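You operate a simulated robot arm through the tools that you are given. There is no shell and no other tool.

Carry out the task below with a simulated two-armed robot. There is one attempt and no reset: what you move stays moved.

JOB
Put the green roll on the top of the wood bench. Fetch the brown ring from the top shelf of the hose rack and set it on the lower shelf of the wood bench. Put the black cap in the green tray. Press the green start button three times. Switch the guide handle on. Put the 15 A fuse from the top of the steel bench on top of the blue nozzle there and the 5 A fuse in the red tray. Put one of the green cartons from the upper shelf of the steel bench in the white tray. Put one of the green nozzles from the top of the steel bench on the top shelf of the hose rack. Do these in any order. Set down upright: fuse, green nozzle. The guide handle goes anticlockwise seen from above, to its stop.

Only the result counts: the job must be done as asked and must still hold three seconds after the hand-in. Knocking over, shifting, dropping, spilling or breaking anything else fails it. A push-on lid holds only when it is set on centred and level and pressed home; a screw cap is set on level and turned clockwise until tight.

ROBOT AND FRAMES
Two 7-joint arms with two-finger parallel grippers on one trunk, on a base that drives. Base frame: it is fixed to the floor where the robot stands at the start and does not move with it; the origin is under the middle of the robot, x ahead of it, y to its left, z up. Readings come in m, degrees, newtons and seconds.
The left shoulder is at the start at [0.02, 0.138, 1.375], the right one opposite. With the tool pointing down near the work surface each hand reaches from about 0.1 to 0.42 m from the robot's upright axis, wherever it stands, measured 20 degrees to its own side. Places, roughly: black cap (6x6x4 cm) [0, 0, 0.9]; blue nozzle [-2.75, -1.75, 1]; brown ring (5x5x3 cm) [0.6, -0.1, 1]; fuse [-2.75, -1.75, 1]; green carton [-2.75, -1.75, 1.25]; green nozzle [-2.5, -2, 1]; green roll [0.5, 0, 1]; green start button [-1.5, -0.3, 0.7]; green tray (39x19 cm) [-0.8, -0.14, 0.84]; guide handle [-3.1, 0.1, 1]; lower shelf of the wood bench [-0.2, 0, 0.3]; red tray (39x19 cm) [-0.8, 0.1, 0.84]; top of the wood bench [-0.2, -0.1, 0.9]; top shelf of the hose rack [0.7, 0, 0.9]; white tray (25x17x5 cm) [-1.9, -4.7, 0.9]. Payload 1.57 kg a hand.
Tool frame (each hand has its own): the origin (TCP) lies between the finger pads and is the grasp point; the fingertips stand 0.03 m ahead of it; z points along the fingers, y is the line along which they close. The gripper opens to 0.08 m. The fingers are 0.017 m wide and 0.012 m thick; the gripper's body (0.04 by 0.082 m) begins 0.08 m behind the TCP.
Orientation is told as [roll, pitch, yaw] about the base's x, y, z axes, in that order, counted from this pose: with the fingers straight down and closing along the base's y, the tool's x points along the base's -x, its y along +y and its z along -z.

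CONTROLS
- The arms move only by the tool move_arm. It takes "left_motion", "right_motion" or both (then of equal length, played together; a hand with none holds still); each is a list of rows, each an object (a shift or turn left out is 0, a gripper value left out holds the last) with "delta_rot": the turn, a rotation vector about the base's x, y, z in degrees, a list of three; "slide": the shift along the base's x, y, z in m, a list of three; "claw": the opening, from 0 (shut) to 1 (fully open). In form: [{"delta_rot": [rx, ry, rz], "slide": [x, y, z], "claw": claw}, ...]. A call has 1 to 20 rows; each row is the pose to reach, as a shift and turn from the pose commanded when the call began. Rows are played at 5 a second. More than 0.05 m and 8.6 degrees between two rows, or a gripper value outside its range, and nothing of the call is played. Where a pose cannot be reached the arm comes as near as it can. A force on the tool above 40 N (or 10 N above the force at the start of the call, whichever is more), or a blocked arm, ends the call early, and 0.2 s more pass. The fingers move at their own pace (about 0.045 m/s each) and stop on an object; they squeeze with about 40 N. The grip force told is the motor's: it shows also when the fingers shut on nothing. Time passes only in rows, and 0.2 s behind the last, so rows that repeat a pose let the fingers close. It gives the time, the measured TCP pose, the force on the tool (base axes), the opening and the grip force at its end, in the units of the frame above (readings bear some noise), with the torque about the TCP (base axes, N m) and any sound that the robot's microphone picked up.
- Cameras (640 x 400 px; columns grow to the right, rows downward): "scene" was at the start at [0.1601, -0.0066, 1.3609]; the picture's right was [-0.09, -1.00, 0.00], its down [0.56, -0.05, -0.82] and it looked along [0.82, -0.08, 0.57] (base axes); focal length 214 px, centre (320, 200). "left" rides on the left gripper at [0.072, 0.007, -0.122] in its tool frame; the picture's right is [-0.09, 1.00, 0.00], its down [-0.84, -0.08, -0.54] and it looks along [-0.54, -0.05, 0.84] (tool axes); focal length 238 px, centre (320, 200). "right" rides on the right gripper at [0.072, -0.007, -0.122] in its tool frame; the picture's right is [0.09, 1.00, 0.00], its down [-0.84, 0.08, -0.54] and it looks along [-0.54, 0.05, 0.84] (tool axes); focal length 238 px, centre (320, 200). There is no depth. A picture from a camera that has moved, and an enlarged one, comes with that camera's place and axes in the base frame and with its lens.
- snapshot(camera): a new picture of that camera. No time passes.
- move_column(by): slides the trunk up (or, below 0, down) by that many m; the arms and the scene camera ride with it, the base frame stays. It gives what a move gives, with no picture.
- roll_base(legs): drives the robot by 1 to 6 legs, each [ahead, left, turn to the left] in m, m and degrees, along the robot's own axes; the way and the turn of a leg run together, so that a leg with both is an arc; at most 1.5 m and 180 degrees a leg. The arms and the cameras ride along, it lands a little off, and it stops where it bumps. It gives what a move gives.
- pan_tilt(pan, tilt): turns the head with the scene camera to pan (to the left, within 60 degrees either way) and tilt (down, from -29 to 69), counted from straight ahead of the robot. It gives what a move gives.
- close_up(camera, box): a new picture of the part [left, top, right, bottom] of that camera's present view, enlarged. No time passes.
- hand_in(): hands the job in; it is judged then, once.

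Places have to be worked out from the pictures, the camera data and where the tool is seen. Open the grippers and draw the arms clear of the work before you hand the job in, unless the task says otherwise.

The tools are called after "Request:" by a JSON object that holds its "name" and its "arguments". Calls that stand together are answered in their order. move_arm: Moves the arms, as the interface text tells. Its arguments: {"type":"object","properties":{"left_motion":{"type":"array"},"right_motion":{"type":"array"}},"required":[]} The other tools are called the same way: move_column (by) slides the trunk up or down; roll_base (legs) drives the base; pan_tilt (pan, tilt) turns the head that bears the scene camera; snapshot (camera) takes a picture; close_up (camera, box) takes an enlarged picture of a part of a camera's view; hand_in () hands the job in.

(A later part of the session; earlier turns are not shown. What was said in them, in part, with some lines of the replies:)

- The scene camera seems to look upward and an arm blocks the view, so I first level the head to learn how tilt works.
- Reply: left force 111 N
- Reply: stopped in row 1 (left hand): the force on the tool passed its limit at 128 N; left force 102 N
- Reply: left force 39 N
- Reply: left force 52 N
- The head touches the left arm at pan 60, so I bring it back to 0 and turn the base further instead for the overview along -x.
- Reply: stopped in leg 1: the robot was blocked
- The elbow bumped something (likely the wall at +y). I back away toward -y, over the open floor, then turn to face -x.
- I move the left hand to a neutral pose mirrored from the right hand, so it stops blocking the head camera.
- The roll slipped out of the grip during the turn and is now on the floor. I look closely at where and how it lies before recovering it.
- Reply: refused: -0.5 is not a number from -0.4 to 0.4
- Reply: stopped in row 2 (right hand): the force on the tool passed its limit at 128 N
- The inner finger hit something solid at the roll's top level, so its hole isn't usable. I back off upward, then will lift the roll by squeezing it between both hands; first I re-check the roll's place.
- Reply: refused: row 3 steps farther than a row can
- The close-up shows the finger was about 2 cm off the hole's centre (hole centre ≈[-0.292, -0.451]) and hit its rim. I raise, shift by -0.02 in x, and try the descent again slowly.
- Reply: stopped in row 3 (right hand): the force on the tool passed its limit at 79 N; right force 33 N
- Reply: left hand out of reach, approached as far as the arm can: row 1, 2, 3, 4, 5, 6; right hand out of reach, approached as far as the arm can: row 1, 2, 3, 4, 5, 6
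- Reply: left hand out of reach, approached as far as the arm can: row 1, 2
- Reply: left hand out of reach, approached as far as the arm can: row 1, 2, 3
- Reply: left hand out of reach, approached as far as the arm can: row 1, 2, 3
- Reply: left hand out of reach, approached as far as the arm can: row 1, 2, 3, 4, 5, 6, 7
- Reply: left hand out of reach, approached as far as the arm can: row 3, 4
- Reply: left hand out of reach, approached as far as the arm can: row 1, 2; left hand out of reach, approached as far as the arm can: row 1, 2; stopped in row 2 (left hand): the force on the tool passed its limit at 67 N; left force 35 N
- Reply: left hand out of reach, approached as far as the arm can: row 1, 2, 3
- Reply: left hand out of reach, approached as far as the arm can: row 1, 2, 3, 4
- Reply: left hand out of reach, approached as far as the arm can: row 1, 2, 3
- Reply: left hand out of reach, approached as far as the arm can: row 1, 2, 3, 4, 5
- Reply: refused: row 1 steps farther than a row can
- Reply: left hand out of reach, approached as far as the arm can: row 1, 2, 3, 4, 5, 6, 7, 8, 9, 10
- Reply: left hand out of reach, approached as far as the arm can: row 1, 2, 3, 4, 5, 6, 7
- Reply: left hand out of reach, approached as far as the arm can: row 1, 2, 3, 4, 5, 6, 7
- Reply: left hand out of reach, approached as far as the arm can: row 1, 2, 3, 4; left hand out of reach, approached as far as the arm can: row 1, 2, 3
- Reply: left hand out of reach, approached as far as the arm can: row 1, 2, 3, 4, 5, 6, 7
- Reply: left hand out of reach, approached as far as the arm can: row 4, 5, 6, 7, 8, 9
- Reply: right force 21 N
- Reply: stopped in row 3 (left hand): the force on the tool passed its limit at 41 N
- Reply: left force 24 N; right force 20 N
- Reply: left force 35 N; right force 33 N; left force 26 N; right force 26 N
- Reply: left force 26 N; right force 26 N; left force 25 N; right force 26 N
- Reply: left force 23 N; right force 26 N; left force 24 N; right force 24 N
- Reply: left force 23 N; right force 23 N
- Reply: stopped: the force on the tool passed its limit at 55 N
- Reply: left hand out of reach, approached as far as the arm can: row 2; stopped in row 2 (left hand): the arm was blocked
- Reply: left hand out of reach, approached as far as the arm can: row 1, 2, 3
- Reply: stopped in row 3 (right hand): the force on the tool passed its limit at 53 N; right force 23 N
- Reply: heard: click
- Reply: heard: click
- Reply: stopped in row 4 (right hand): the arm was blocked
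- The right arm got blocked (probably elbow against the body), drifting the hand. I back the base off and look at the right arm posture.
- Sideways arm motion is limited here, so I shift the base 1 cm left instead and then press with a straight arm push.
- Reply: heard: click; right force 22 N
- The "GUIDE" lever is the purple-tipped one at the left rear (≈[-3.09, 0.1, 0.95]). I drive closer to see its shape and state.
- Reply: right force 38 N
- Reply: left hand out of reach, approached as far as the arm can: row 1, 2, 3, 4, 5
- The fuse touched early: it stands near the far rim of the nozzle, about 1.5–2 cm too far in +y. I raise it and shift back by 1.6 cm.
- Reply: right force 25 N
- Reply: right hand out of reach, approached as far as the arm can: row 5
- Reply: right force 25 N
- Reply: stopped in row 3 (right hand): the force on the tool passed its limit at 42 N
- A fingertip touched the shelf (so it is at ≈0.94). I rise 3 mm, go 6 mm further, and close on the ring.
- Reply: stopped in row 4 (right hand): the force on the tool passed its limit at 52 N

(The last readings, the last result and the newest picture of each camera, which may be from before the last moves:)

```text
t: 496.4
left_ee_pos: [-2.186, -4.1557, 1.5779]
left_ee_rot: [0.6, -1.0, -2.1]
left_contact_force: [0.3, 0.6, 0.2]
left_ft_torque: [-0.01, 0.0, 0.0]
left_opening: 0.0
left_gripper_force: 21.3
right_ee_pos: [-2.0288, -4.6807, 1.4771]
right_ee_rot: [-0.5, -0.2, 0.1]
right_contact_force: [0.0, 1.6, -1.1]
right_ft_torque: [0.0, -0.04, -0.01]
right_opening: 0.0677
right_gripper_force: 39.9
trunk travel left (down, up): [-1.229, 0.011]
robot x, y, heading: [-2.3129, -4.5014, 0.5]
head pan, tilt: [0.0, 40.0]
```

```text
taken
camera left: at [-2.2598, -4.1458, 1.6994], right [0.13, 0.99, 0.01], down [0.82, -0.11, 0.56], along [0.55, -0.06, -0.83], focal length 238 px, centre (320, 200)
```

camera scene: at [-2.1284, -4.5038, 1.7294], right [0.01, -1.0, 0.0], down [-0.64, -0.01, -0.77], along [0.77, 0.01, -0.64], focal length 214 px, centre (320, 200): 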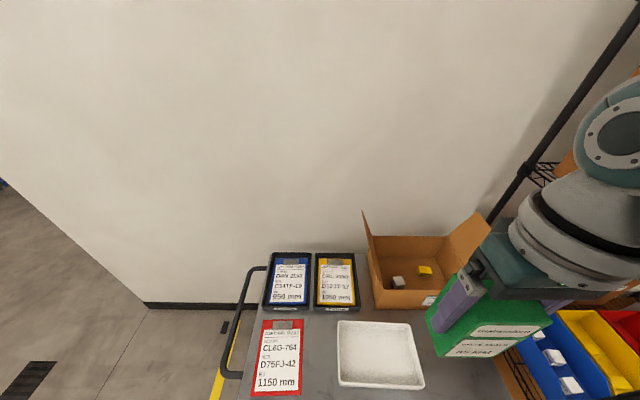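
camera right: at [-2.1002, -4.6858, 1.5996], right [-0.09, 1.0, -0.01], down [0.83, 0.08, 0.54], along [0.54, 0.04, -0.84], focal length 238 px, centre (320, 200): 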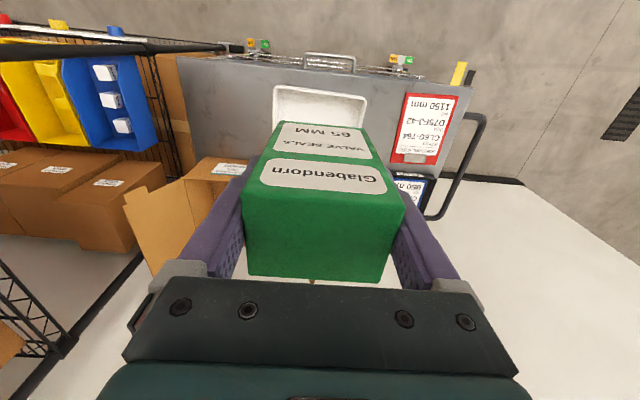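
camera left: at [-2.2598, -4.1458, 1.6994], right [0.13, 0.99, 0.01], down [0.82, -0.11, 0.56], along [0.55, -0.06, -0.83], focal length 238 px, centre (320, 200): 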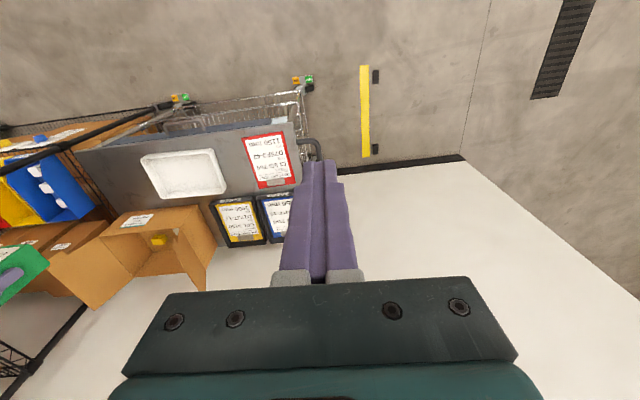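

The tray's centre is about [-1.905, -4.687]. I drive ahead 0.124 m and lower the trunk toward it.

Request:
{"name": "roll_base", "arguments": {"legs": [[0.124, 0, -0.4]]}}

Request:
{"name": "move_column", "arguments": {"by": -0.38}}

Request:
{"name": "snapshot", "arguments": {"camera": "right"}}

Request:
{"name": "snapshot", "arguments": {"camera": "scene"}}

```text
t: 497.7
left_ee_pos: [-2.0588, -4.1557, 1.5774]
left_ee_rot: [0.6, -1.1, -2.5]
left_contact_force: [0.2, 0.6, 0.2]
left_ft_torque: [-0.02, 0.02, 0.02]
left_opening: 0.0
left_gripper_force: 21.1
right_ee_pos: [-1.9048, -4.682, 1.4781]
right_ee_rot: [-0.5, -0.2, -0.3]
right_contact_force: [0.1, 0.6, -1.4]
right_ft_torque: [-0.02, -0.03, 0.02]
right_opening: 0.0679
right_gripper_force: 39.9
trunk travel left (down, up): [-1.229, 0.011]
robot x, y, heading: [-2.1872, -4.505, 0.1]
head pan, tilt: [0.0, 40.0]
```

```text
t: 501.4
left_ee_pos: [-2.0593, -4.1549, 1.1985]
left_ee_rot: [0.6, -1.0, -2.6]
left_contact_force: [1.5, 0.2, -0.1]
left_ft_torque: [-0.01, -0.01, 0.01]
left_opening: 0.0
left_gripper_force: 21.2
right_ee_pos: [-1.9046, -4.6812, 1.0977]
right_ee_rot: [-0.5, -0.2, -0.3]
right_contact_force: [0.5, 0.7, -1.8]
right_ft_torque: [0.01, 0.03, 0.02]
right_opening: 0.0676
right_gripper_force: 39.8
trunk travel left (down, up): [-0.849, 0.391]
robot x, y, heading: [-2.1918, -4.504, 0.3]
head pan, tilt: [0.0, 40.0]
```

```text
taken
camera right: at [-1.9763, -4.6865, 1.2196], right [-0.09, 1.0, -0.01], down [0.84, 0.08, 0.54], along [0.54, 0.04, -0.84], focal length 238 px, centre (320, 200)
```

right: 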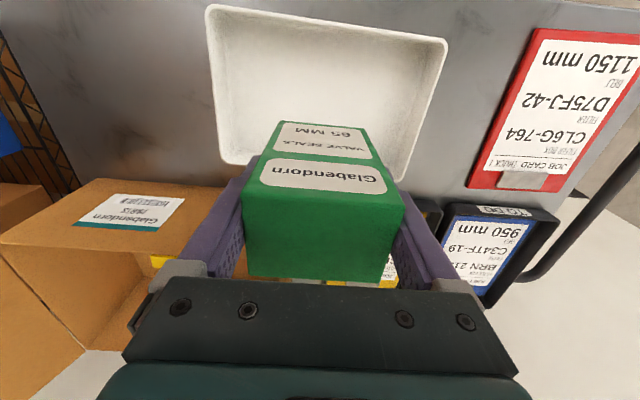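

```text
taken
camera scene: at [-2.0031, -4.5043, 1.3494], right [0.0, -1.0, 0.0], down [-0.64, 0.0, -0.77], along [0.77, 0.0, -0.64], focal length 214 px, centre (320, 200)
```

scene: 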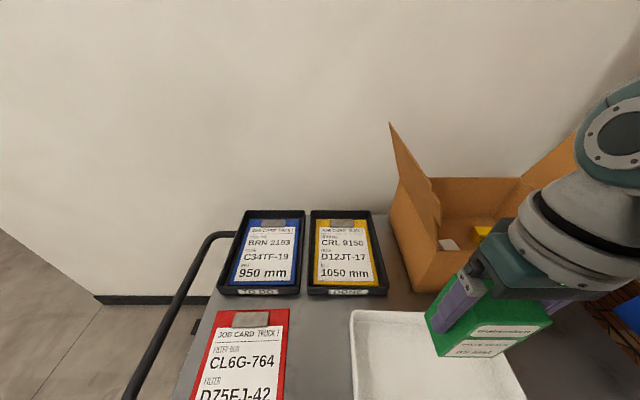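

The carton is centred over the tray and clear of the cardboard box. I lower further with the trunk, then in small arm steps until contact.

Request:
{"name": "move_column", "arguments": {"by": -0.12}}

Request:
{"name": "move_arm", "arguments": {"right_motion": [{"slide": [0, 0, -0.008]}, {"slide": [0, 0, -0.016]}, {"slide": [0, 0, -0.022]}, {"slide": [0, 0, -0.028]}, {"slide": [0, 0, -0.034]}]}}

Request:
{"name": "snapshot", "arguments": {"camera": "right"}}

```text
t: 502.9
left_ee_pos: [-2.0588, -4.155, 1.0774]
left_ee_rot: [0.6, -1.1, -2.5]
left_contact_force: [0.1, 0.2, -0.1]
left_ft_torque: [0.0, 0.03, -0.01]
left_opening: 0.0
left_gripper_force: 21.1
right_ee_pos: [-1.9057, -4.681, 0.9762]
right_ee_rot: [-0.5, -0.3, -0.3]
right_contact_force: [0.6, 0.1, -1.5]
right_ft_torque: [0.0, 0.03, 0.0]
right_opening: 0.0678
right_gripper_force: 40.0
trunk travel left (down, up): [-0.729, 0.511]
robot x, y, heading: [-2.1889, -4.5021, 0.2]
head pan, tilt: [0.0, 40.0]
```

```text
t: 504.1
left_ee_pos: [-2.0578, -4.1571, 1.0797]
left_ee_rot: [0.6, -1.1, -2.4]
left_contact_force: [0.5, 0.1, 0.7]
left_ft_torque: [0.02, 0.01, 0.0]
left_opening: 0.0
left_gripper_force: 21.4
right_ee_pos: [-1.9002, -4.6829, 0.9457]
right_ee_rot: [-0.5, -0.7, -0.4]
right_contact_force: [-2.8, 0.9, 35.0]
right_ft_torque: [1.3, -0.12, 0.06]
right_opening: 0.068
right_gripper_force: 40.1
trunk travel left (down, up): [-0.729, 0.511]
robot x, y, heading: [-2.1875, -4.5043, 0.2]
head pan, tilt: [0.0, 40.0]
```

```text
taken
camera right: at [-1.9731, -4.6881, 1.0667], right [-0.09, 1.0, -0.01], down [0.83, 0.08, 0.55], along [0.55, 0.04, -0.83], focal length 238 px, centre (320, 200)
```

right: 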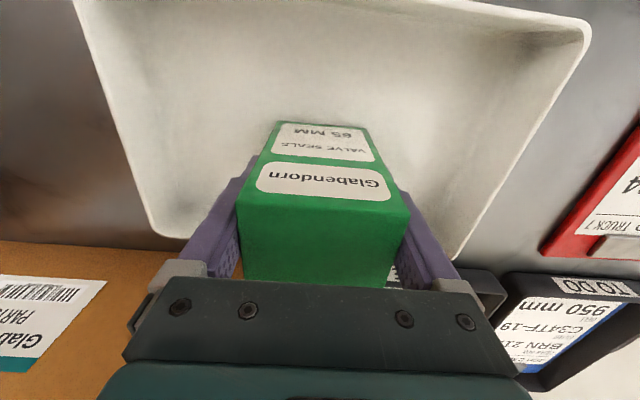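

The carton's bottom touches the tray floor (35 N). I ease off slightly and open the fingers.

Request:
{"name": "move_arm", "arguments": {"right_motion": [{"slide": [0, 0, 0.002]}, {"slide": [0, 0, 0.0035]}, {"slide": [0, 0, 0.0035]}]}}

Request:
{"name": "move_arm", "arguments": {"right_motion": [{"claw": 0.88}, {"claw": 0.92}, {"claw": 1}, {"claw": 1}]}}

Request:
{"name": "snapshot", "arguments": {"camera": "right"}}

```text
t: 504.9
left_ee_pos: [-2.0586, -4.1565, 1.0766]
left_ee_rot: [0.5, -1.0, -2.5]
left_contact_force: [-0.6, -0.9, -0.7]
left_ft_torque: [0.0, 0.0, 0.01]
left_opening: 0.0
left_gripper_force: 21.7
right_ee_pos: [-1.9047, -4.6828, 0.9466]
right_ee_rot: [-0.6, 0.2, -0.3]
right_contact_force: [0.3, -0.3, -0.1]
right_ft_torque: [0.0, -0.07, -0.03]
right_opening: 0.0676
right_gripper_force: 39.2
trunk travel left (down, up): [-0.729, 0.511]
robot x, y, heading: [-2.1871, -4.5053, 0.3]
head pan, tilt: [0.0, 40.0]
```

```text
t: 505.9
left_ee_pos: [-2.0582, -4.1558, 1.0781]
left_ee_rot: [0.7, -0.9, -2.5]
left_contact_force: [0.5, 0.2, 0.6]
left_ft_torque: [-0.01, -0.01, -0.01]
left_opening: 0.0
left_gripper_force: 20.8
right_ee_pos: [-1.9046, -4.6831, 0.9476]
right_ee_rot: [-0.4, -0.3, -0.3]
right_contact_force: [-0.3, -0.3, -0.4]
right_ft_torque: [0.01, 0.0, 0.03]
right_opening: 0.08
right_gripper_force: 0.0
trunk travel left (down, up): [-0.729, 0.511]
robot x, y, heading: [-2.1857, -4.5041, 0.3]
head pan, tilt: [0.0, 40.0]
```

```text
taken
camera right: at [-1.9756, -4.687, 1.0691], right [-0.09, 1.0, -0.01], down [0.84, 0.08, 0.54], along [0.54, 0.04, -0.84], focal length 238 px, centre (320, 200)
```

right: 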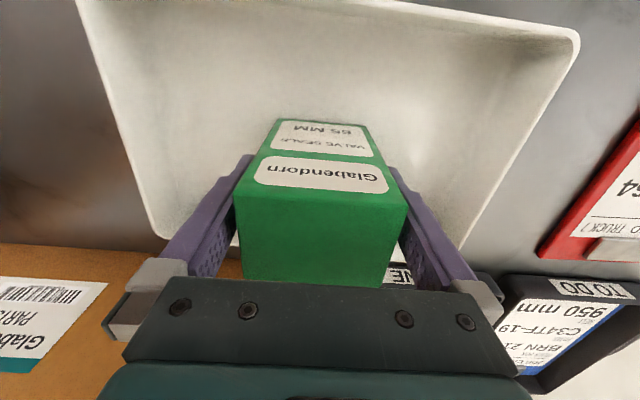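

The carton stands freely in the tray. I raise the trunk and verify.

Request:
{"name": "move_column", "arguments": {"by": 0.3}}

Request:
{"name": "snapshot", "arguments": {"camera": "right"}}

```text
t: 508.9
left_ee_pos: [-2.0583, -4.1556, 1.3768]
left_ee_rot: [0.6, -1.0, -2.5]
left_contact_force: [-0.1, -0.6, -0.7]
left_ft_torque: [-0.01, -0.01, -0.02]
left_opening: 0.0001
left_gripper_force: 21.5
right_ee_pos: [-1.9042, -4.6825, 1.2463]
right_ee_rot: [-0.6, -0.2, -0.2]
right_contact_force: [-0.5, -0.1, 0.4]
right_ft_torque: [0.04, 0.0, 0.07]
right_opening: 0.0799
right_gripper_force: 0.2
trunk travel left (down, up): [-1.029, 0.211]
robot x, y, heading: [-2.1918, -4.504, 0.1]
head pan, tilt: [0.0, 40.0]
```

```text
taken
camera right: at [-1.9756, -4.687, 1.369], right [-0.09, 1.0, -0.01], down [0.84, 0.08, 0.54], along [0.54, 0.04, -0.84], focal length 238 px, centre (320, 200)
```

right: 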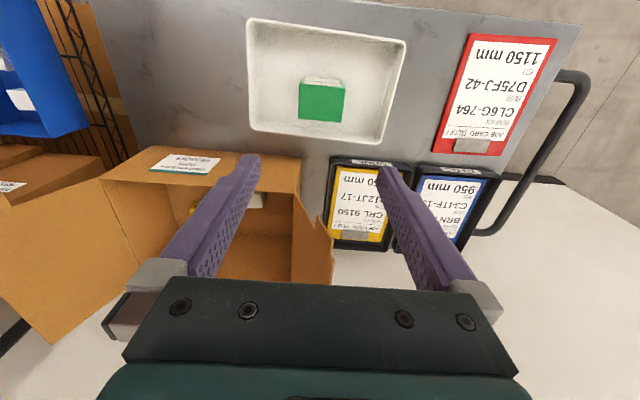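

The carton is in the white tray. I raise the trunk and return to the steel bench for a green nozzle (the front one at ≈[-2.58, -2.05]).

Request:
{"name": "move_column", "arguments": {"by": 0.2}}

Request:
{"name": "roll_base", "arguments": {"legs": [[-0.35, 0, 0], [0, 1.35, 0], [0, 0, 90], [0.45, 0.2, 0]]}}

Request:
{"name": "pan_tilt", "arguments": {"pan": 0, "tilt": 50}}

Request:
{"name": "snapshot", "arguments": {"camera": "scene"}}

Request:
{"name": "snapshot", "arguments": {"camera": "right"}}

```text
t: 511.0
left_ee_pos: [-2.058, -4.1554, 1.5781]
left_ee_rot: [0.6, -1.0, -2.4]
left_contact_force: [0.1, -0.3, -0.3]
left_ft_torque: [-0.02, 0.0, 0.01]
left_opening: 0.0003
left_gripper_force: 21.1
right_ee_pos: [-1.904, -4.6831, 1.4464]
right_ee_rot: [-0.6, -0.2, -0.3]
right_contact_force: [-0.1, -0.3, -0.5]
right_ft_torque: [0.02, 0.0, -0.01]
right_opening: 0.0798
right_gripper_force: 0.2
trunk travel left (down, up): [-1.229, 0.011]
robot x, y, heading: [-2.1887, -4.5055, 0.3]
head pan, tilt: [0.0, 40.0]
```

```text
t: 525.8
left_ee_pos: [-3.1044, -2.5765, 1.5783]
left_ee_rot: [0.7, -1.0, 86.1]
left_contact_force: [0.4, 0.7, 0.1]
left_ft_torque: [-0.01, 0.02, -0.02]
left_opening: 0.0004
left_gripper_force: 21.3
right_ee_pos: [-2.5722, -2.4351, 1.4479]
right_ee_rot: [-0.5, -0.2, 88.3]
right_contact_force: [-0.3, -0.5, 0.3]
right_ft_torque: [0.02, 0.05, 0.0]
right_opening: 0.08
right_gripper_force: 0.0
trunk travel left (down, up): [-1.229, 0.011]
robot x, y, heading: [-2.7611, -2.7196, 88.6]
head pan, tilt: [0.0, 40.0]
```

```text
t: 526.6
left_ee_pos: [-3.1042, -2.5751, 1.5783]
left_ee_rot: [0.6, -0.9, 86.1]
left_contact_force: [-0.3, 0.0, 0.3]
left_ft_torque: [0.0, -0.02, -0.02]
left_opening: 0.0
left_gripper_force: 21.9
right_ee_pos: [-2.5735, -2.4354, 1.4463]
right_ee_rot: [-0.7, -0.1, 88.3]
right_contact_force: [-0.8, 0.6, -0.4]
right_ft_torque: [0.01, -0.02, 0.0]
right_opening: 0.0798
right_gripper_force: 0.1
trunk travel left (down, up): [-1.229, 0.011]
robot x, y, heading: [-2.761, -2.7155, 88.9]
head pan, tilt: [0.0, 50.0]
```

```text
taken
camera scene: at [-2.7544, -2.5386, 1.7152], right [1.0, -0.02, 0.0], down [-0.02, -0.77, -0.64], along [0.01, 0.64, -0.77], focal length 214 px, centre (320, 200)
```

scene: 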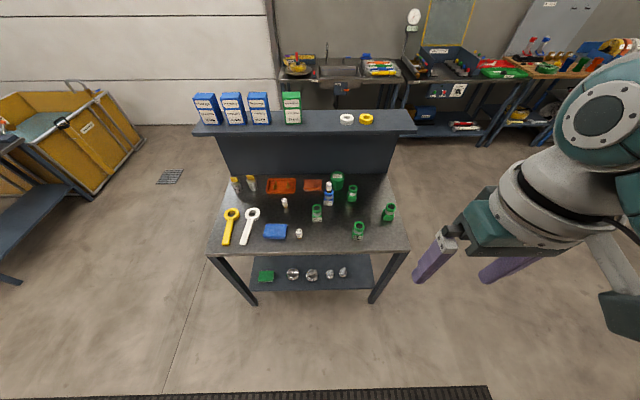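

```text
taken
camera right: at [-2.5694, -2.5068, 1.5691], right [-1.0, -0.06, -0.01], down [-0.06, 0.84, 0.54], along [-0.03, 0.54, -0.84], focal length 238 px, centre (320, 200)
```

right: 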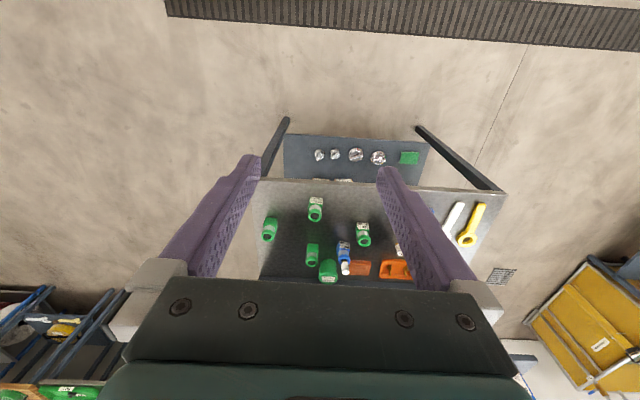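

I drive forward so the right hand is above the front green nozzle, then lower.

Request:
{"name": "roll_base", "arguments": {"legs": [[0.38, 0.003, 1.2]]}}

Request:
{"name": "move_column", "arguments": {"by": -0.38}}

Request:
{"name": "snapshot", "arguments": {"camera": "right"}}

Request:
{"name": "snapshot", "arguments": {"camera": "scene"}}

```text
t: 529.0
left_ee_pos: [-3.103, -2.1983, 1.5783]
left_ee_rot: [0.6, -1.1, 86.9]
left_contact_force: [0.2, 0.1, -0.6]
left_ft_torque: [0.01, 0.02, -0.03]
left_opening: 0.0001
left_gripper_force: 21.4
right_ee_pos: [-2.5738, -2.0506, 1.4475]
right_ee_rot: [-0.5, -0.2, 89.1]
right_contact_force: [-1.0, -0.2, -0.3]
right_ft_torque: [0.0, -0.02, -0.03]
right_opening: 0.0801
right_gripper_force: 0.0
trunk travel left (down, up): [-1.229, 0.011]
robot x, y, heading: [-2.7593, -2.3297, 89.7]
head pan, tilt: [0.0, 50.0]
```

```text
t: 532.6
left_ee_pos: [-3.1021, -2.199, 1.1977]
left_ee_rot: [0.6, -1.0, 86.7]
left_contact_force: [-0.3, 0.4, -0.3]
left_ft_torque: [-0.02, -0.03, 0.02]
left_opening: 0.0003
left_gripper_force: 21.2
right_ee_pos: [-2.5734, -2.0508, 1.0673]
right_ee_rot: [-0.5, -0.2, 89.0]
right_contact_force: [-0.1, 0.4, -0.6]
right_ft_torque: [0.02, -0.01, 0.0]
right_opening: 0.08
right_gripper_force: 0.0
trunk travel left (down, up): [-0.849, 0.391]
robot x, y, heading: [-2.7559, -2.3317, 89.5]
head pan, tilt: [0.0, 50.0]
```

```text
taken
camera right: at [-2.5692, -2.1225, 1.1891], right [-1.0, -0.07, -0.01], down [-0.07, 0.84, 0.54], along [-0.03, 0.54, -0.84], focal length 238 px, centre (320, 200)
```

right: 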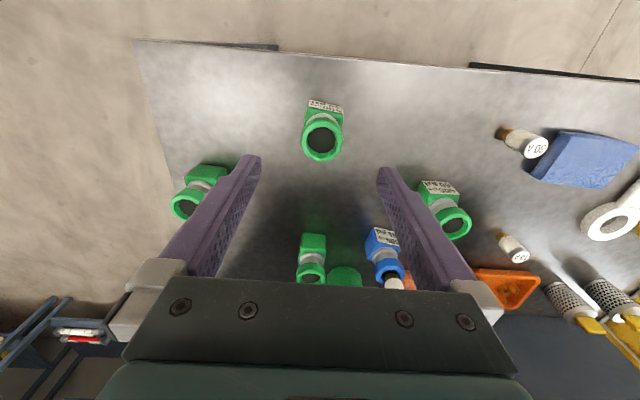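

```text
taken
camera scene: at [-2.7538, -2.1567, 1.3352], right [1.0, -0.01, 0.0], down [-0.01, -0.77, -0.64], along [0.01, 0.64, -0.77], focal length 214 px, centre (320, 200)
```

scene: 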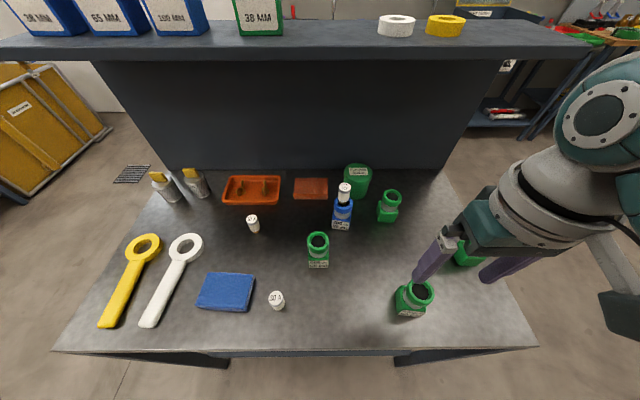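

The nozzle's ring centre is about [-2.573, -2.045], top z≈0.949. I shift 5 mm and lower so the fingers flank the ring.

Request:
{"name": "move_arm", "arguments": {"right_motion": [{"slide": [0, 0.005, 0]}, {"slide": [0, 0.005, 0]}]}}

Request:
{"name": "move_column", "arguments": {"by": -0.08}}

Request:
{"name": "snapshot", "arguments": {"camera": "right"}}

```text
t: 533.2
left_ee_pos: [-3.1038, -2.199, 1.1975]
left_ee_rot: [0.7, -1.0, 86.9]
left_contact_force: [0.4, 0.3, -0.3]
left_ft_torque: [0.02, 0.01, 0.01]
left_opening: 0.0
left_gripper_force: 20.5
right_ee_pos: [-2.5737, -2.0462, 1.0669]
right_ee_rot: [-0.6, -0.2, 89.1]
right_contact_force: [-0.3, -0.6, 0.4]
right_ft_torque: [-0.01, 0.02, 0.02]
right_opening: 0.0801
right_gripper_force: 0.1
trunk travel left (down, up): [-0.849, 0.391]
robot x, y, heading: [-2.7536, -2.3349, 89.4]
head pan, tilt: [0.0, 50.0]
```

```text
t: 534.4
left_ee_pos: [-3.1029, -2.1983, 1.1173]
left_ee_rot: [0.6, -1.0, 86.8]
left_contact_force: [-0.3, 0.5, -0.1]
left_ft_torque: [-0.01, -0.02, -0.01]
left_opening: 0.0
left_gripper_force: 20.8
right_ee_pos: [-2.573, -2.0458, 0.9865]
right_ee_rot: [-0.5, -0.1, 89.0]
right_contact_force: [0.0, 0.1, 0.6]
right_ft_torque: [-0.01, -0.01, 0.02]
right_opening: 0.0801
right_gripper_force: 0.0
trunk travel left (down, up): [-0.769, 0.471]
robot x, y, heading: [-2.7579, -2.3298, 89.9]
head pan, tilt: [0.0, 50.0]
```

```text
taken
camera right: at [-2.5683, -2.1182, 1.1087], right [-1.0, -0.07, -0.01], down [-0.07, 0.84, 0.54], along [-0.03, 0.54, -0.84], focal length 238 px, centre (320, 200)
```

right: 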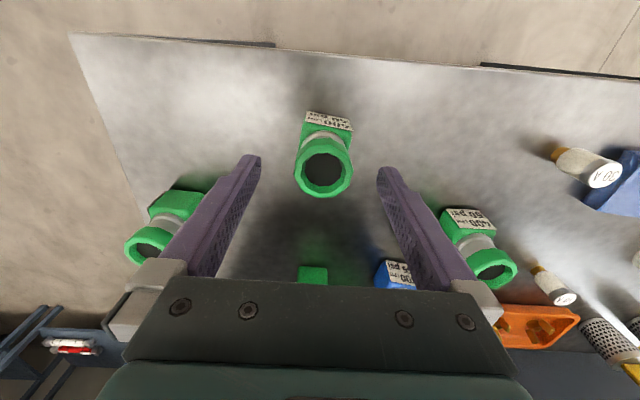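

I lower another 4 cm and check again before closing.

Request:
{"name": "move_column", "arguments": {"by": -0.04}}

Request:
{"name": "close_up", "arguments": {"camera": "right", "box": [220, 80, 420, 230]}}

Request:
{"name": "close_up", "arguments": {"camera": "scene", "box": [360, 200, 500, 320]}}

```text
t: 535.2
left_ee_pos: [-3.1026, -2.2, 1.0782]
left_ee_rot: [0.7, -1.0, 86.8]
left_contact_force: [0.3, -0.5, -0.3]
left_ft_torque: [-0.03, 0.02, 0.03]
left_opening: 0.0001
left_gripper_force: 21.1
right_ee_pos: [-2.5724, -2.0475, 0.9457]
right_ee_rot: [-0.5, -0.2, 89.0]
right_contact_force: [0.6, 0.7, -0.2]
right_ft_torque: [0.01, 0.02, 0.0]
right_opening: 0.08
right_gripper_force: 0.1
trunk travel left (down, up): [-0.729, 0.511]
robot x, y, heading: [-2.7585, -2.3354, 89.3]
head pan, tilt: [0.0, 50.0]
```

```text
2.67 times, centred on (320, 155) of right
camera zoom: at [-2.5684, -2.1182, 1.0687], right [-1.0, -0.07, -0.01], down [-0.07, 0.84, 0.54], along [-0.03, 0.54, -0.84], focal length 636 px, centre (320, 320)
```

zoom: 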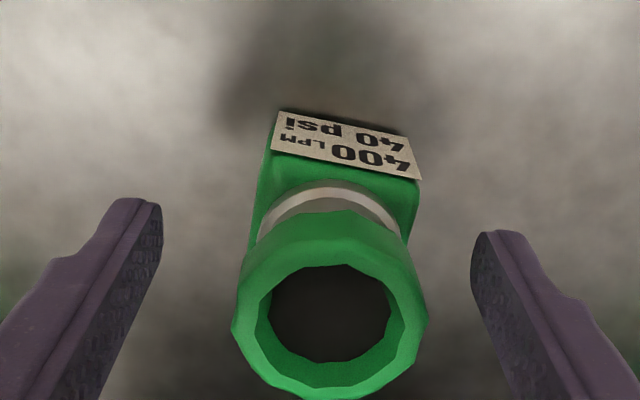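

```text
3.33 times, centred on (430, 260) of scene
camera zoom: at [-2.7538, -2.1567, 1.2152], right [1.0, -0.01, 0.0], down [-0.01, -0.77, -0.64], along [0.01, 0.64, -0.77], focal length 715 px, centre (-47, 0)
```

zoom: 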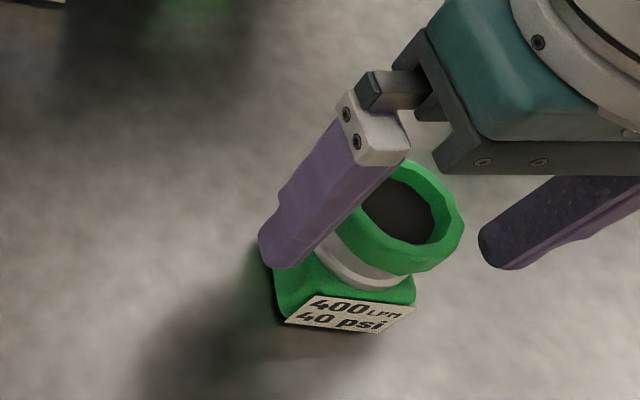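

The ring is centred between the fingers at TCP height. I close the grip and lift slightly.

Request:
{"name": "move_arm", "arguments": {"right_motion": [{"slide": [-0.001, 0.002, 0], "claw": 0.8}, {"slide": [-0.001, 0.002, 0], "claw": 0.6}, {"slide": [-0.001, 0.002, 0], "claw": 0.35}, {"slide": [-0.001, 0.002, 0], "claw": 0.35}, {"slide": [-0.001, 0.002, 0], "claw": 0.35}]}}

Request:
{"name": "move_column", "arguments": {"by": 0.05}}

Request:
{"name": "snapshot", "arguments": {"camera": "right"}}

Request:
{"name": "close_up", "arguments": {"camera": "scene", "box": [360, 200, 500, 320]}}

```text
t: 536.5
left_ee_pos: [-3.1027, -2.1985, 1.0773]
left_ee_rot: [0.6, -1.0, 86.8]
left_contact_force: [0.7, 0.9, -0.1]
left_ft_torque: [0.01, 0.01, 0.0]
left_opening: 0.0
left_gripper_force: 20.9
right_ee_pos: [-2.5755, -2.0449, 0.9471]
right_ee_rot: [-0.5, -0.2, 89.0]
right_contact_force: [-0.4, 1.2, 0.3]
right_ft_torque: [0.04, -0.03, 0.03]
right_opening: 0.0437
right_gripper_force: 38.0
trunk travel left (down, up): [-0.729, 0.511]
robot x, y, heading: [-2.7591, -2.3337, 89.5]
head pan, tilt: [0.0, 50.0]
```

```text
t: 537.4
left_ee_pos: [-3.1032, -2.1982, 1.1277]
left_ee_rot: [0.7, -1.0, 86.8]
left_contact_force: [0.5, -0.7, -0.9]
left_ft_torque: [-0.02, -0.01, 0.02]
left_opening: 0.0
left_gripper_force: 21.1
right_ee_pos: [-2.5754, -2.0445, 0.9968]
right_ee_rot: [-0.5, -0.2, 89.0]
right_contact_force: [-0.1, 0.5, -3.1]
right_ft_torque: [0.02, -0.01, 0.02]
right_opening: 0.0435
right_gripper_force: 39.9
trunk travel left (down, up): [-0.779, 0.461]
robot x, y, heading: [-2.756, -2.3347, 89.6]
head pan, tilt: [0.0, 50.0]
```

```text
taken
camera right: at [-2.5698, -2.1167, 1.1183], right [-1.0, -0.07, -0.01], down [-0.07, 0.84, 0.54], along [-0.03, 0.54, -0.84], focal length 238 px, centre (320, 200)
```

right: 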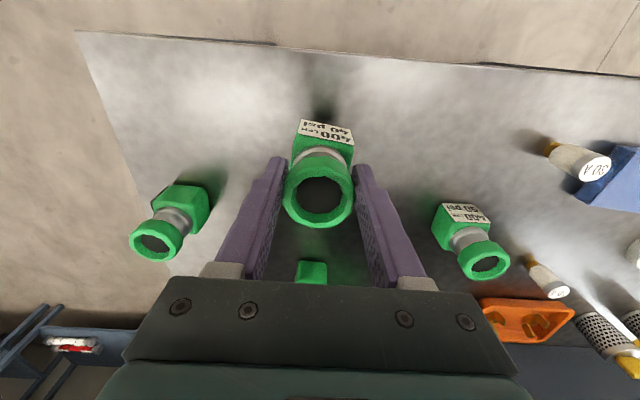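

```text
3.33 times, centred on (430, 260) of scene
camera zoom: at [-2.7538, -2.1569, 1.2652], right [1.0, -0.01, 0.0], down [-0.01, -0.77, -0.64], along [0.01, 0.64, -0.77], focal length 715 px, centre (-47, 0)
```

zoom: 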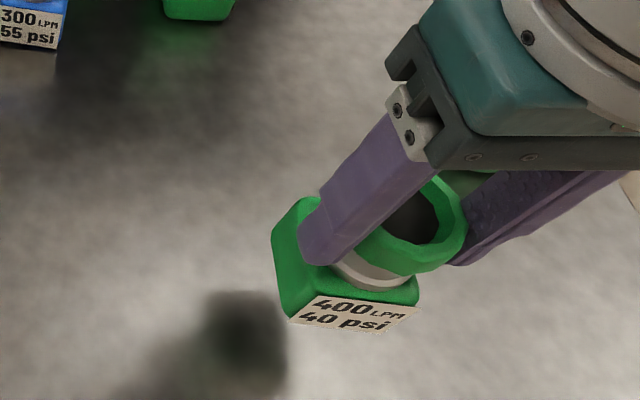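

The nozzle is held (≈0.3 kg). I raise the trunk and drive to the hose rack.

Request:
{"name": "move_column", "arguments": {"by": 0.4}}

Request:
{"name": "roll_base", "arguments": {"legs": [[-0.5, 0, 0.4], [0, -1.05, 0], [1.45, 0, 0], [0, -1.4, 0], [0, -0.85, 0], [0.5, 0, 0]]}}

Request:
{"name": "snapshot", "arguments": {"camera": "scene"}}

Request:
{"name": "snapshot", "arguments": {"camera": "right"}}

```text
t: 541.2
left_ee_pos: [-3.1024, -2.1995, 1.5273]
left_ee_rot: [0.7, -0.9, 86.8]
left_contact_force: [-0.5, -0.4, -1.4]
left_ft_torque: [0.02, -0.02, -0.02]
left_opening: 0.0002
left_gripper_force: 21.5
right_ee_pos: [-2.5751, -2.0449, 1.3951]
right_ee_rot: [-0.6, -0.2, 89.0]
right_contact_force: [0.6, -0.4, -2.0]
right_ft_torque: [0.04, -0.03, -0.03]
right_opening: 0.0434
right_gripper_force: 40.1
trunk travel left (down, up): [-1.179, 0.061]
robot x, y, heading: [-2.7561, -2.3359, 89.6]
head pan, tilt: [0.0, 50.0]
```

```text
t: 569.0
left_ee_pos: [0.0517, -0.6358, 1.5273]
left_ee_rot: [0.6, -1.1, 90.4]
left_contact_force: [-0.5, -0.9, 0.6]
left_ft_torque: [0.01, 0.0, -0.02]
left_opening: 0.0
left_gripper_force: 21.5
right_ee_pos: [0.5681, -0.4472, 1.3961]
right_ee_rot: [-0.6, -0.1, 92.7]
right_contact_force: [-0.7, 0.1, -1.5]
right_ft_torque: [-0.01, 0.02, -0.02]
right_opening: 0.0435
right_gripper_force: 39.9
trunk travel left (down, up): [-1.179, 0.061]
robot x, y, heading: [0.4042, -0.7435, 92.9]
head pan, tilt: [0.0, 50.0]
```

```text
taken
camera scene: at [0.3976, -0.5707, 1.6652], right [1.0, 0.05, 0.0], down [0.04, -0.77, -0.64], along [-0.04, 0.64, -0.77], focal length 214 px, centre (320, 200)
```

scene: 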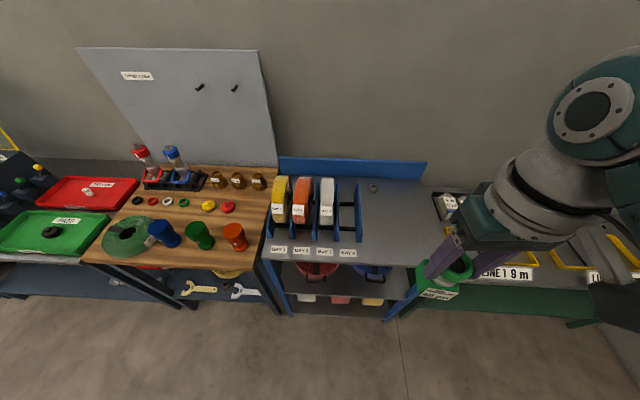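

```text
taken
camera right: at [0.5786, -0.5188, 1.5183], right [-0.99, -0.14, -0.01], down [-0.12, 0.83, 0.54], along [-0.07, 0.54, -0.84], focal length 238 px, centre (320, 200)
```

right: 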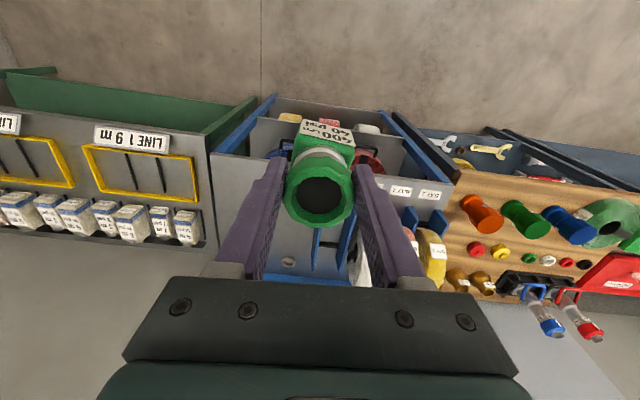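

Everything looks in order. I correct the heading and move in so the nozzle is above the free right part of the rack top.

Request:
{"name": "roll_base", "arguments": {"legs": [[0, -0.085, -2.9], [0.35, 0, 0]]}}

Request:
{"name": "move_column", "arguments": {"by": -0.25}}

Request:
{"name": "snapshot", "arguments": {"camera": "right"}}

Request:
{"name": "snapshot", "arguments": {"camera": "scene"}}

```text
t: 571.9
left_ee_pos: [0.1401, -0.2714, 1.5284]
left_ee_rot: [0.6, -1.0, 87.6]
left_contact_force: [-0.2, -0.6, 0.6]
left_ft_torque: [0.0, 0.01, -0.01]
left_opening: 0.0003
left_gripper_force: 21.4
right_ee_pos: [0.6654, -0.11, 1.3974]
right_ee_rot: [-0.5, -0.2, 89.8]
right_contact_force: [-0.2, -0.1, -2.9]
right_ft_torque: [-0.02, -0.02, 0.01]
right_opening: 0.0433
right_gripper_force: 40.0
trunk travel left (down, up): [-1.179, 0.061]
robot x, y, heading: [0.4856, -0.4022, 90.4]
head pan, tilt: [0.0, 50.0]
```

```text
t: 574.5
left_ee_pos: [0.1387, -0.2728, 1.2781]
left_ee_rot: [0.7, -1.1, 87.6]
left_contact_force: [-0.2, -0.6, 0.0]
left_ft_torque: [0.01, 0.01, 0.03]
left_opening: 0.0
left_gripper_force: 20.9
right_ee_pos: [0.6658, -0.1101, 1.1461]
right_ee_rot: [-0.5, -0.2, 89.8]
right_contact_force: [0.0, 0.6, -2.4]
right_ft_torque: [0.0, -0.02, -0.02]
right_opening: 0.0435
right_gripper_force: 39.5
trunk travel left (down, up): [-0.929, 0.311]
robot x, y, heading: [0.486, -0.4019, 90.2]
head pan, tilt: [0.0, 50.0]
```

```text
taken
camera right: at [0.6715, -0.1821, 1.2683], right [-1.0, -0.09, -0.01], down [-0.08, 0.84, 0.54], along [-0.04, 0.54, -0.84], focal length 238 px, centre (320, 200)
```

right: 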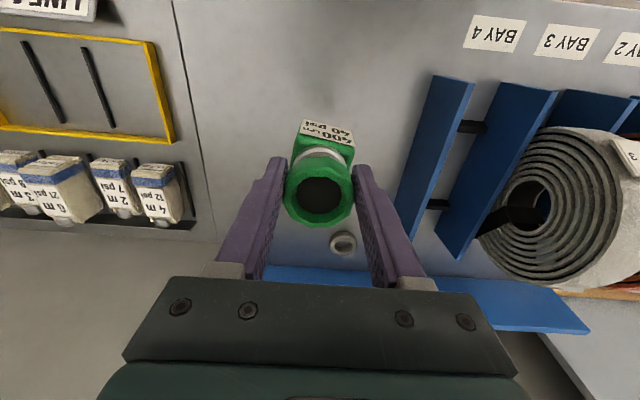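

```text
taken
camera scene: at [0.4881, -0.2248, 1.4152], right [1.0, 0.01, 0.0], down [0.0, -0.77, -0.64], along [0.0, 0.64, -0.77], focal length 214 px, centre (320, 200)
```

scene: 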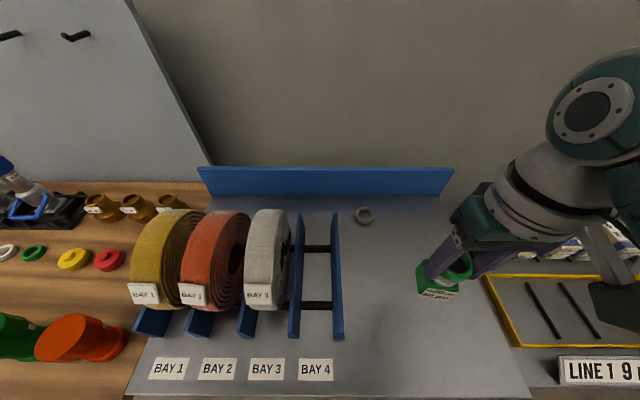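

The nozzle is above clear rack surface. I lower with the trunk to just above, then step down to contact.

Request:
{"name": "move_column", "arguments": {"by": -0.1}}

Request:
{"name": "move_arm", "arguments": {"right_motion": [{"slide": [0, 0, -0.006]}, {"slide": [0, 0, -0.012]}, {"slide": [0, 0, -0.018]}, {"slide": [0, 0, -0.022]}, {"slide": [0, 0, -0.026]}, {"slide": [0, 0, -0.03]}]}}

Request:
{"name": "snapshot", "arguments": {"camera": "right"}}

```text
t: 575.8
left_ee_pos: [0.1394, -0.2717, 1.1779]
left_ee_rot: [0.7, -1.0, 87.6]
left_contact_force: [-0.7, 0.0, 0.8]
left_ft_torque: [0.01, 0.01, -0.02]
left_opening: 0.0
left_gripper_force: 21.6
right_ee_pos: [0.6656, -0.1096, 1.046]
right_ee_rot: [-0.5, -0.3, 89.8]
right_contact_force: [0.1, -0.1, -2.8]
right_ft_torque: [-0.05, 0.03, 0.02]
right_opening: 0.0436
right_gripper_force: 39.8
trunk travel left (down, up): [-0.829, 0.411]
robot x, y, heading: [0.4914, -0.3991, 90.1]
head pan, tilt: [0.0, 50.0]
```

```text
t: 577.2
left_ee_pos: [0.1398, -0.271, 1.1785]
left_ee_rot: [0.6, -1.2, 87.5]
left_contact_force: [-0.3, -0.4, 0.1]
left_ft_torque: [0.02, 0.02, 0.0]
left_opening: 0.0001
left_gripper_force: 21.7
right_ee_pos: [0.6649, -0.1085, 1.02]
right_ee_rot: [-0.4, -0.5, 89.9]
right_contact_force: [-5.8, -2.9, 30.2]
right_ft_torque: [0.21, 0.06, -0.08]
right_opening: 0.0435
right_gripper_force: 39.8
trunk travel left (down, up): [-0.829, 0.411]
robot x, y, heading: [0.4863, -0.4016, 90.3]
head pan, tilt: [0.0, 50.0]
```

```text
taken
camera right: at [0.6711, -0.1812, 1.1401], right [-1.0, -0.09, -0.01], down [-0.08, 0.83, 0.55], along [-0.04, 0.55, -0.84], focal length 238 px, centre (320, 200)
```

right: 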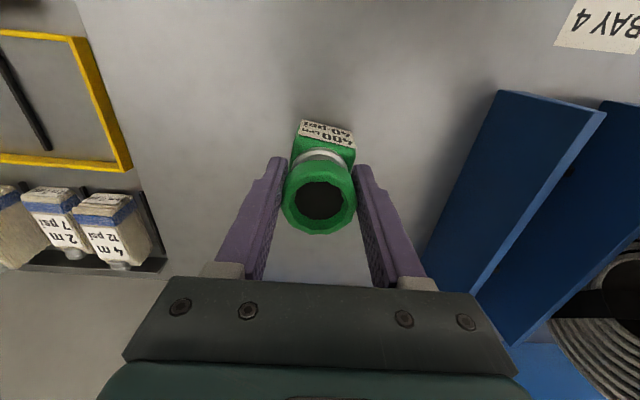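

Contact with the rack shelf (30 N). I ease off and open the fingers.

Request:
{"name": "move_arm", "arguments": {"right_motion": [{"slide": [0, 0, 0.0015]}, {"slide": [0, 0, 0.003]}, {"slide": [0, 0, 0.0035]}, {"slide": [0, 0, 0.0035], "claw": 0.6}, {"slide": [0, 0, 0.0035], "claw": 0.75}, {"slide": [0, 0, 0.0035], "claw": 0.95}, {"slide": [0, 0, 0.0035], "claw": 0.95}]}}

Request:
{"name": "snapshot", "arguments": {"camera": "right"}}

```text
t: 578.8
left_ee_pos: [0.1401, -0.2718, 1.1776]
left_ee_rot: [0.6, -1.0, 87.6]
left_contact_force: [-0.8, -0.5, 0.5]
left_ft_torque: [-0.02, -0.02, 0.01]
left_opening: 0.0002
left_gripper_force: 21.1
right_ee_pos: [0.6652, -0.1094, 1.0206]
right_ee_rot: [-0.5, -0.2, 89.9]
right_contact_force: [0.2, -0.3, -0.4]
right_ft_torque: [0.0, -0.01, -0.02]
right_opening: 0.076
right_gripper_force: 0.0
trunk travel left (down, up): [-0.829, 0.411]
robot x, y, heading: [0.4891, -0.3988, 90.5]
head pan, tilt: [0.0, 50.0]
```

```text
taken
camera right: at [0.6715, -0.1815, 1.1421], right [-1.0, -0.09, -0.01], down [-0.08, 0.84, 0.54], along [-0.04, 0.54, -0.84], focal length 238 px, centre (320, 200)
```

right: 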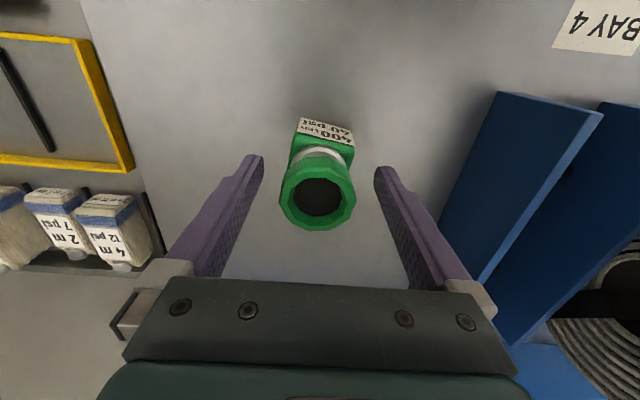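

The nozzle stands on the rack. I raise the trunk, back away, and take a full check view.

Request:
{"name": "move_column", "arguments": {"by": 0.35}}

Request:
{"name": "roll_base", "arguments": {"legs": [[-0.35, 0, 0]]}}

Request:
{"name": "snapshot", "arguments": {"camera": "scene"}}

Request:
{"name": "close_up", "arguments": {"camera": "scene", "box": [230, 150, 470, 310]}}

Request:
{"name": "close_up", "arguments": {"camera": "scene", "box": [0, 130, 260, 310]}}

```text
t: 582.2
left_ee_pos: [0.1395, -0.2716, 1.5271]
left_ee_rot: [0.6, -1.1, 87.5]
left_contact_force: [0.5, 0.3, 0.4]
left_ft_torque: [-0.04, 0.02, 0.0]
left_opening: 0.0003
left_gripper_force: 21.3
right_ee_pos: [0.6653, -0.11, 1.37]
right_ee_rot: [-0.6, -0.2, 89.8]
right_contact_force: [-0.1, -0.5, 0.2]
right_ft_torque: [-0.02, 0.03, -0.04]
right_opening: 0.0762
right_gripper_force: 0.2
trunk travel left (down, up): [-1.179, 0.061]
robot x, y, heading: [0.4911, -0.4028, 90.3]
head pan, tilt: [0.0, 50.0]
```

```text
t: 584.5
left_ee_pos: [0.1413, -0.625, 1.5279]
left_ee_rot: [0.7, -1.1, 87.4]
left_contact_force: [0.3, 0.5, -0.2]
left_ft_torque: [-0.01, -0.02, -0.02]
left_opening: 0.0001
left_gripper_force: 21.3
right_ee_pos: [0.6674, -0.4658, 1.3714]
right_ee_rot: [-0.6, -0.1, 89.6]
right_contact_force: [-0.2, 0.5, 0.1]
right_ft_torque: [0.02, -0.02, -0.04]
right_opening: 0.076
right_gripper_force: 0.0
trunk travel left (down, up): [-1.179, 0.061]
robot x, y, heading: [0.4896, -0.7512, 90.1]
head pan, tilt: [0.0, 50.0]
```

```text
taken
camera scene: at [0.4899, -0.5796, 1.6652], right [1.0, 0.0, 0.0], down [0.0, -0.77, -0.64], along [0.0, 0.64, -0.77], focal length 214 px, centre (320, 200)
```

scene: 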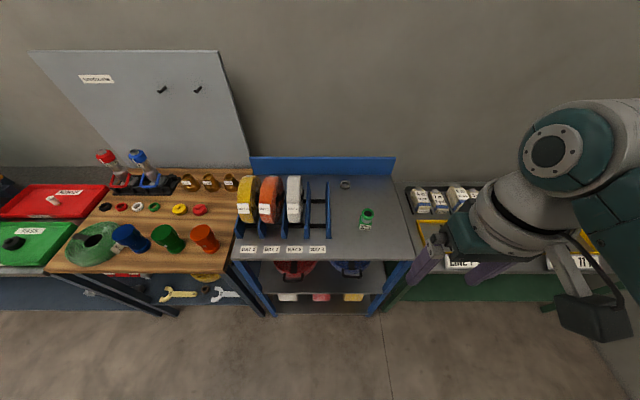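

```text
2.50 times, centred on (350, 230) of scene
camera zoom: at [0.4899, -0.5796, 1.6652], right [1.0, 0.0, 0.0], down [0.0, -0.77, -0.64], along [0.0, 0.64, -0.77], focal length 536 px, centre (245, 125)
```

zoom: 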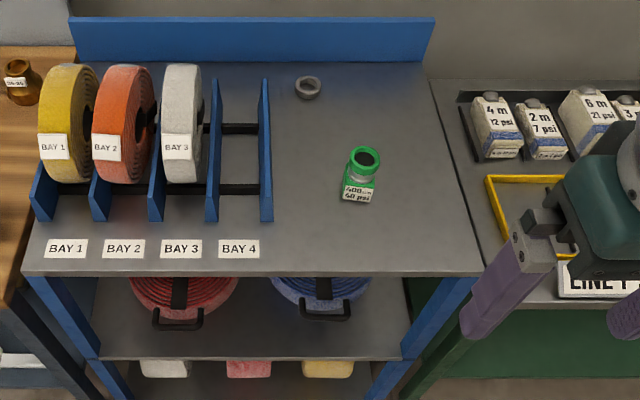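

```text
2.22 times, centred on (130, 220) of scene
camera zoom: at [0.4899, -0.5796, 1.6652], right [1.0, 0.0, 0.0], down [0.0, -0.77, -0.64], along [0.0, 0.64, -0.77], focal length 477 px, centre (742, 156)
```

zoom: 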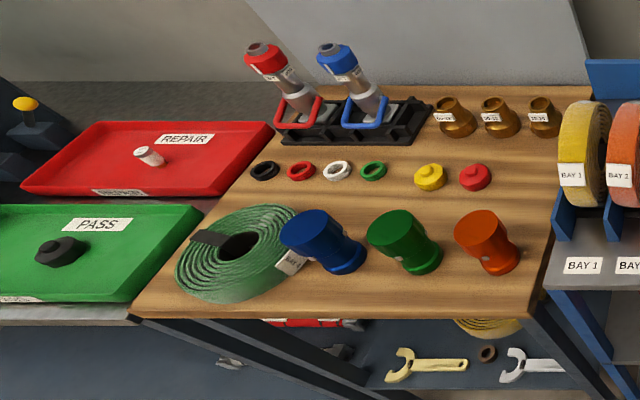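

The nozzle stands upright on the rack. I drive left to verify the trays and the wood bench from a better angle before finishing, opening the left gripper too.

Request:
{"name": "roll_base", "arguments": {"legs": [[0, 1.15, 0]]}}

Request:
{"name": "move_arm", "arguments": {"left_motion": [{"claw": 1}, {"claw": 1}, {"claw": 1}, {"claw": 1}, {"claw": 1}]}}

Request:
{"name": "snapshot", "arguments": {"camera": "scene"}}

Request:
{"name": "close_up", "arguments": {"camera": "scene", "box": [200, 140, 430, 300]}}

```text
t: 590.5
left_ee_pos: [-1.0474, -0.6188, 1.5274]
left_ee_rot: [0.6, -1.0, 86.9]
left_contact_force: [0.0, 0.3, 0.3]
left_ft_torque: [0.03, 0.0, 0.01]
left_opening: 0.0
left_gripper_force: 20.7
right_ee_pos: [-0.5211, -0.4627, 1.3716]
right_ee_rot: [-0.5, -0.1, 89.1]
right_contact_force: [0.2, -0.7, 0.1]
right_ft_torque: [0.02, 0.0, -0.02]
right_opening: 0.0762
right_gripper_force: 0.1
trunk travel left (down, up): [-1.179, 0.061]
robot x, y, heading: [-0.6995, -0.7505, 89.6]
head pan, tilt: [0.0, 50.0]
```

```text
t: 591.7
left_ee_pos: [-1.0475, -0.6191, 1.5279]
left_ee_rot: [0.5, -1.0, 86.9]
left_contact_force: [0.1, 0.4, -0.4]
left_ft_torque: [-0.03, -0.03, 0.0]
left_opening: 0.0801
left_gripper_force: 0.0
right_ee_pos: [-0.5207, -0.462, 1.3702]
right_ee_rot: [-0.5, -0.2, 89.1]
right_contact_force: [-1.1, -0.1, 0.2]
right_ft_torque: [-0.02, -0.01, -0.04]
right_opening: 0.0761
right_gripper_force: 0.1
trunk travel left (down, up): [-1.179, 0.061]
robot x, y, heading: [-0.7016, -0.7512, 89.6]
head pan, tilt: [0.0, 50.0]
```

```text
taken
camera scene: at [-0.6987, -0.5761, 1.6652], right [1.0, -0.01, 0.0], down [-0.01, -0.77, -0.64], along [0.0, 0.64, -0.77], focal length 214 px, centre (320, 200)
```

scene: 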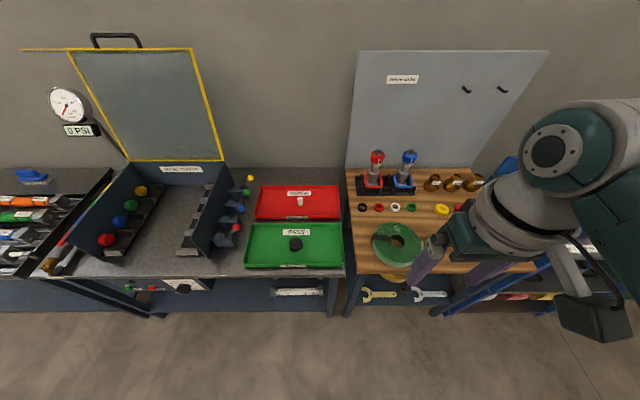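

```text
2.50 times, centred on (315, 220) of scene
camera zoom: at [-0.6987, -0.5761, 1.6652], right [1.0, -0.01, 0.0], down [-0.01, -0.77, -0.64], along [0.0, 0.64, -0.77], focal length 536 px, centre (332, 150)
```

zoom: 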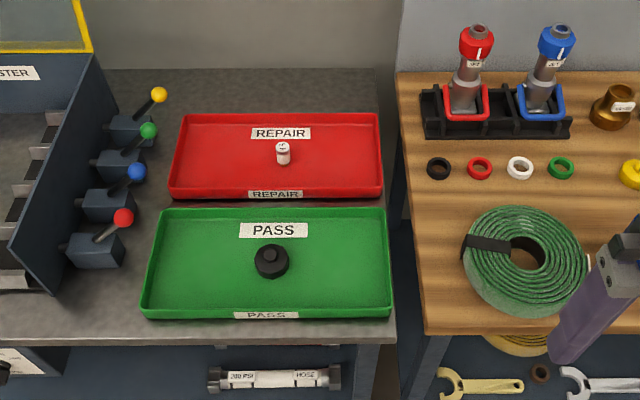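

Trays are fine. I check the roll/blue cup area with the right camera, which the arm hides from the head.

Request:
{"name": "snapshot", "arguments": {"camera": "right"}}

Request:
{"name": "close_up", "arguments": {"camera": "right", "box": [60, 60, 320, 240]}}

```text
taken
camera right: at [-0.5148, -0.5351, 1.4921], right [-1.0, -0.08, -0.01], down [-0.07, 0.84, 0.54], along [-0.03, 0.54, -0.84], focal length 238 px, centre (320, 200)
```

right: 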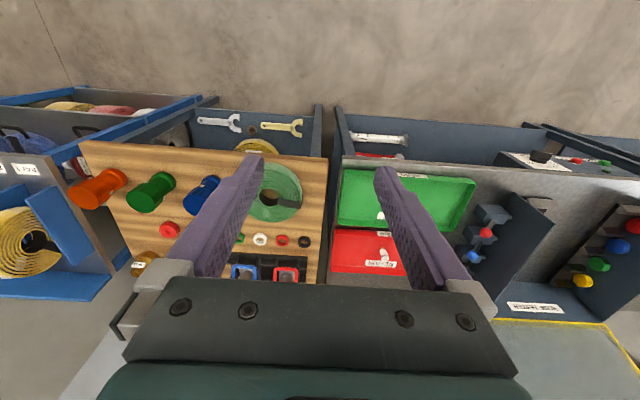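

```text
2.22 times, centred on (190, 150) of right
camera zoom: at [-0.5148, -0.5351, 1.4921], right [-1.0, -0.08, -0.01], down [-0.07, 0.84, 0.54], along [-0.03, 0.54, -0.84], focal length 530 px, centre (609, 311)
```

zoom: 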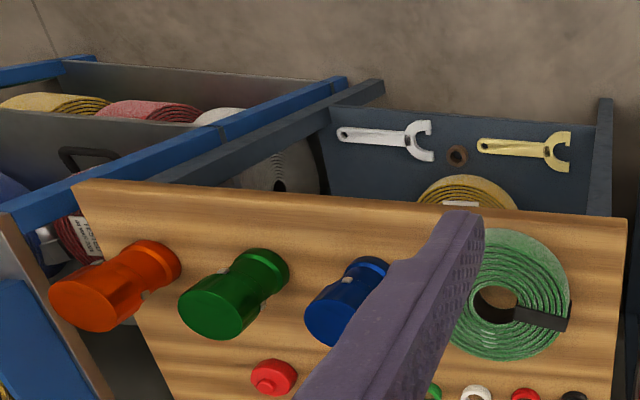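

All items check out: everything is in place, both grippers are open and the arms are clear of the work. I hand the job in.

Request:
{"name": "hand_in", "arguments": {}}

```text
The job is handed in.
```

The job is handed in. By the last pictures and readings every item on the list is done, but the result hasn't been reported back, so I can't say it passed. The robot's arms are clear and both grippers are open.

| Task | State at hand-in |
|---|---|
| Green roll on the wood bench | Lying flat on the top, at the front left |
| Brown ring on the wood bench's lower shelf | Lying flat between the two wrenches |
| Black cap in the green tray | In the tray |
| Start button, three presses | One click heard in each of three presses, released in between |
| Guide handle on | Turned anticlockwise to its stop, pointing along +x |
| 15 A fuse on the blue nozzle | Standing upright; last seen just before I took the green nozzle from that bench |
| 5 A fuse in the red tray | Standing upright |
| Green carton in the white tray | Standing in the tray (the 65 MM carton) |
| Green nozzle on the hose rack's top shelf | Standing upright |

Three things went wrong along the way that could matter to the judging:

- **Green roll:** it slipped out of the gripper and fell to the floor. I lifted it with both hands, and it slid the last few centimetres onto the bench by itself.
- **Blue cup on the wood bench:** the left gripper pressed on the rim of what was most likely this cup, with about 55 N. The three cups still measured evenly in line afterwards, so it does not seem to have moved.
- **Start button:** the arm was drifting during the second press. I counted that press from its click.
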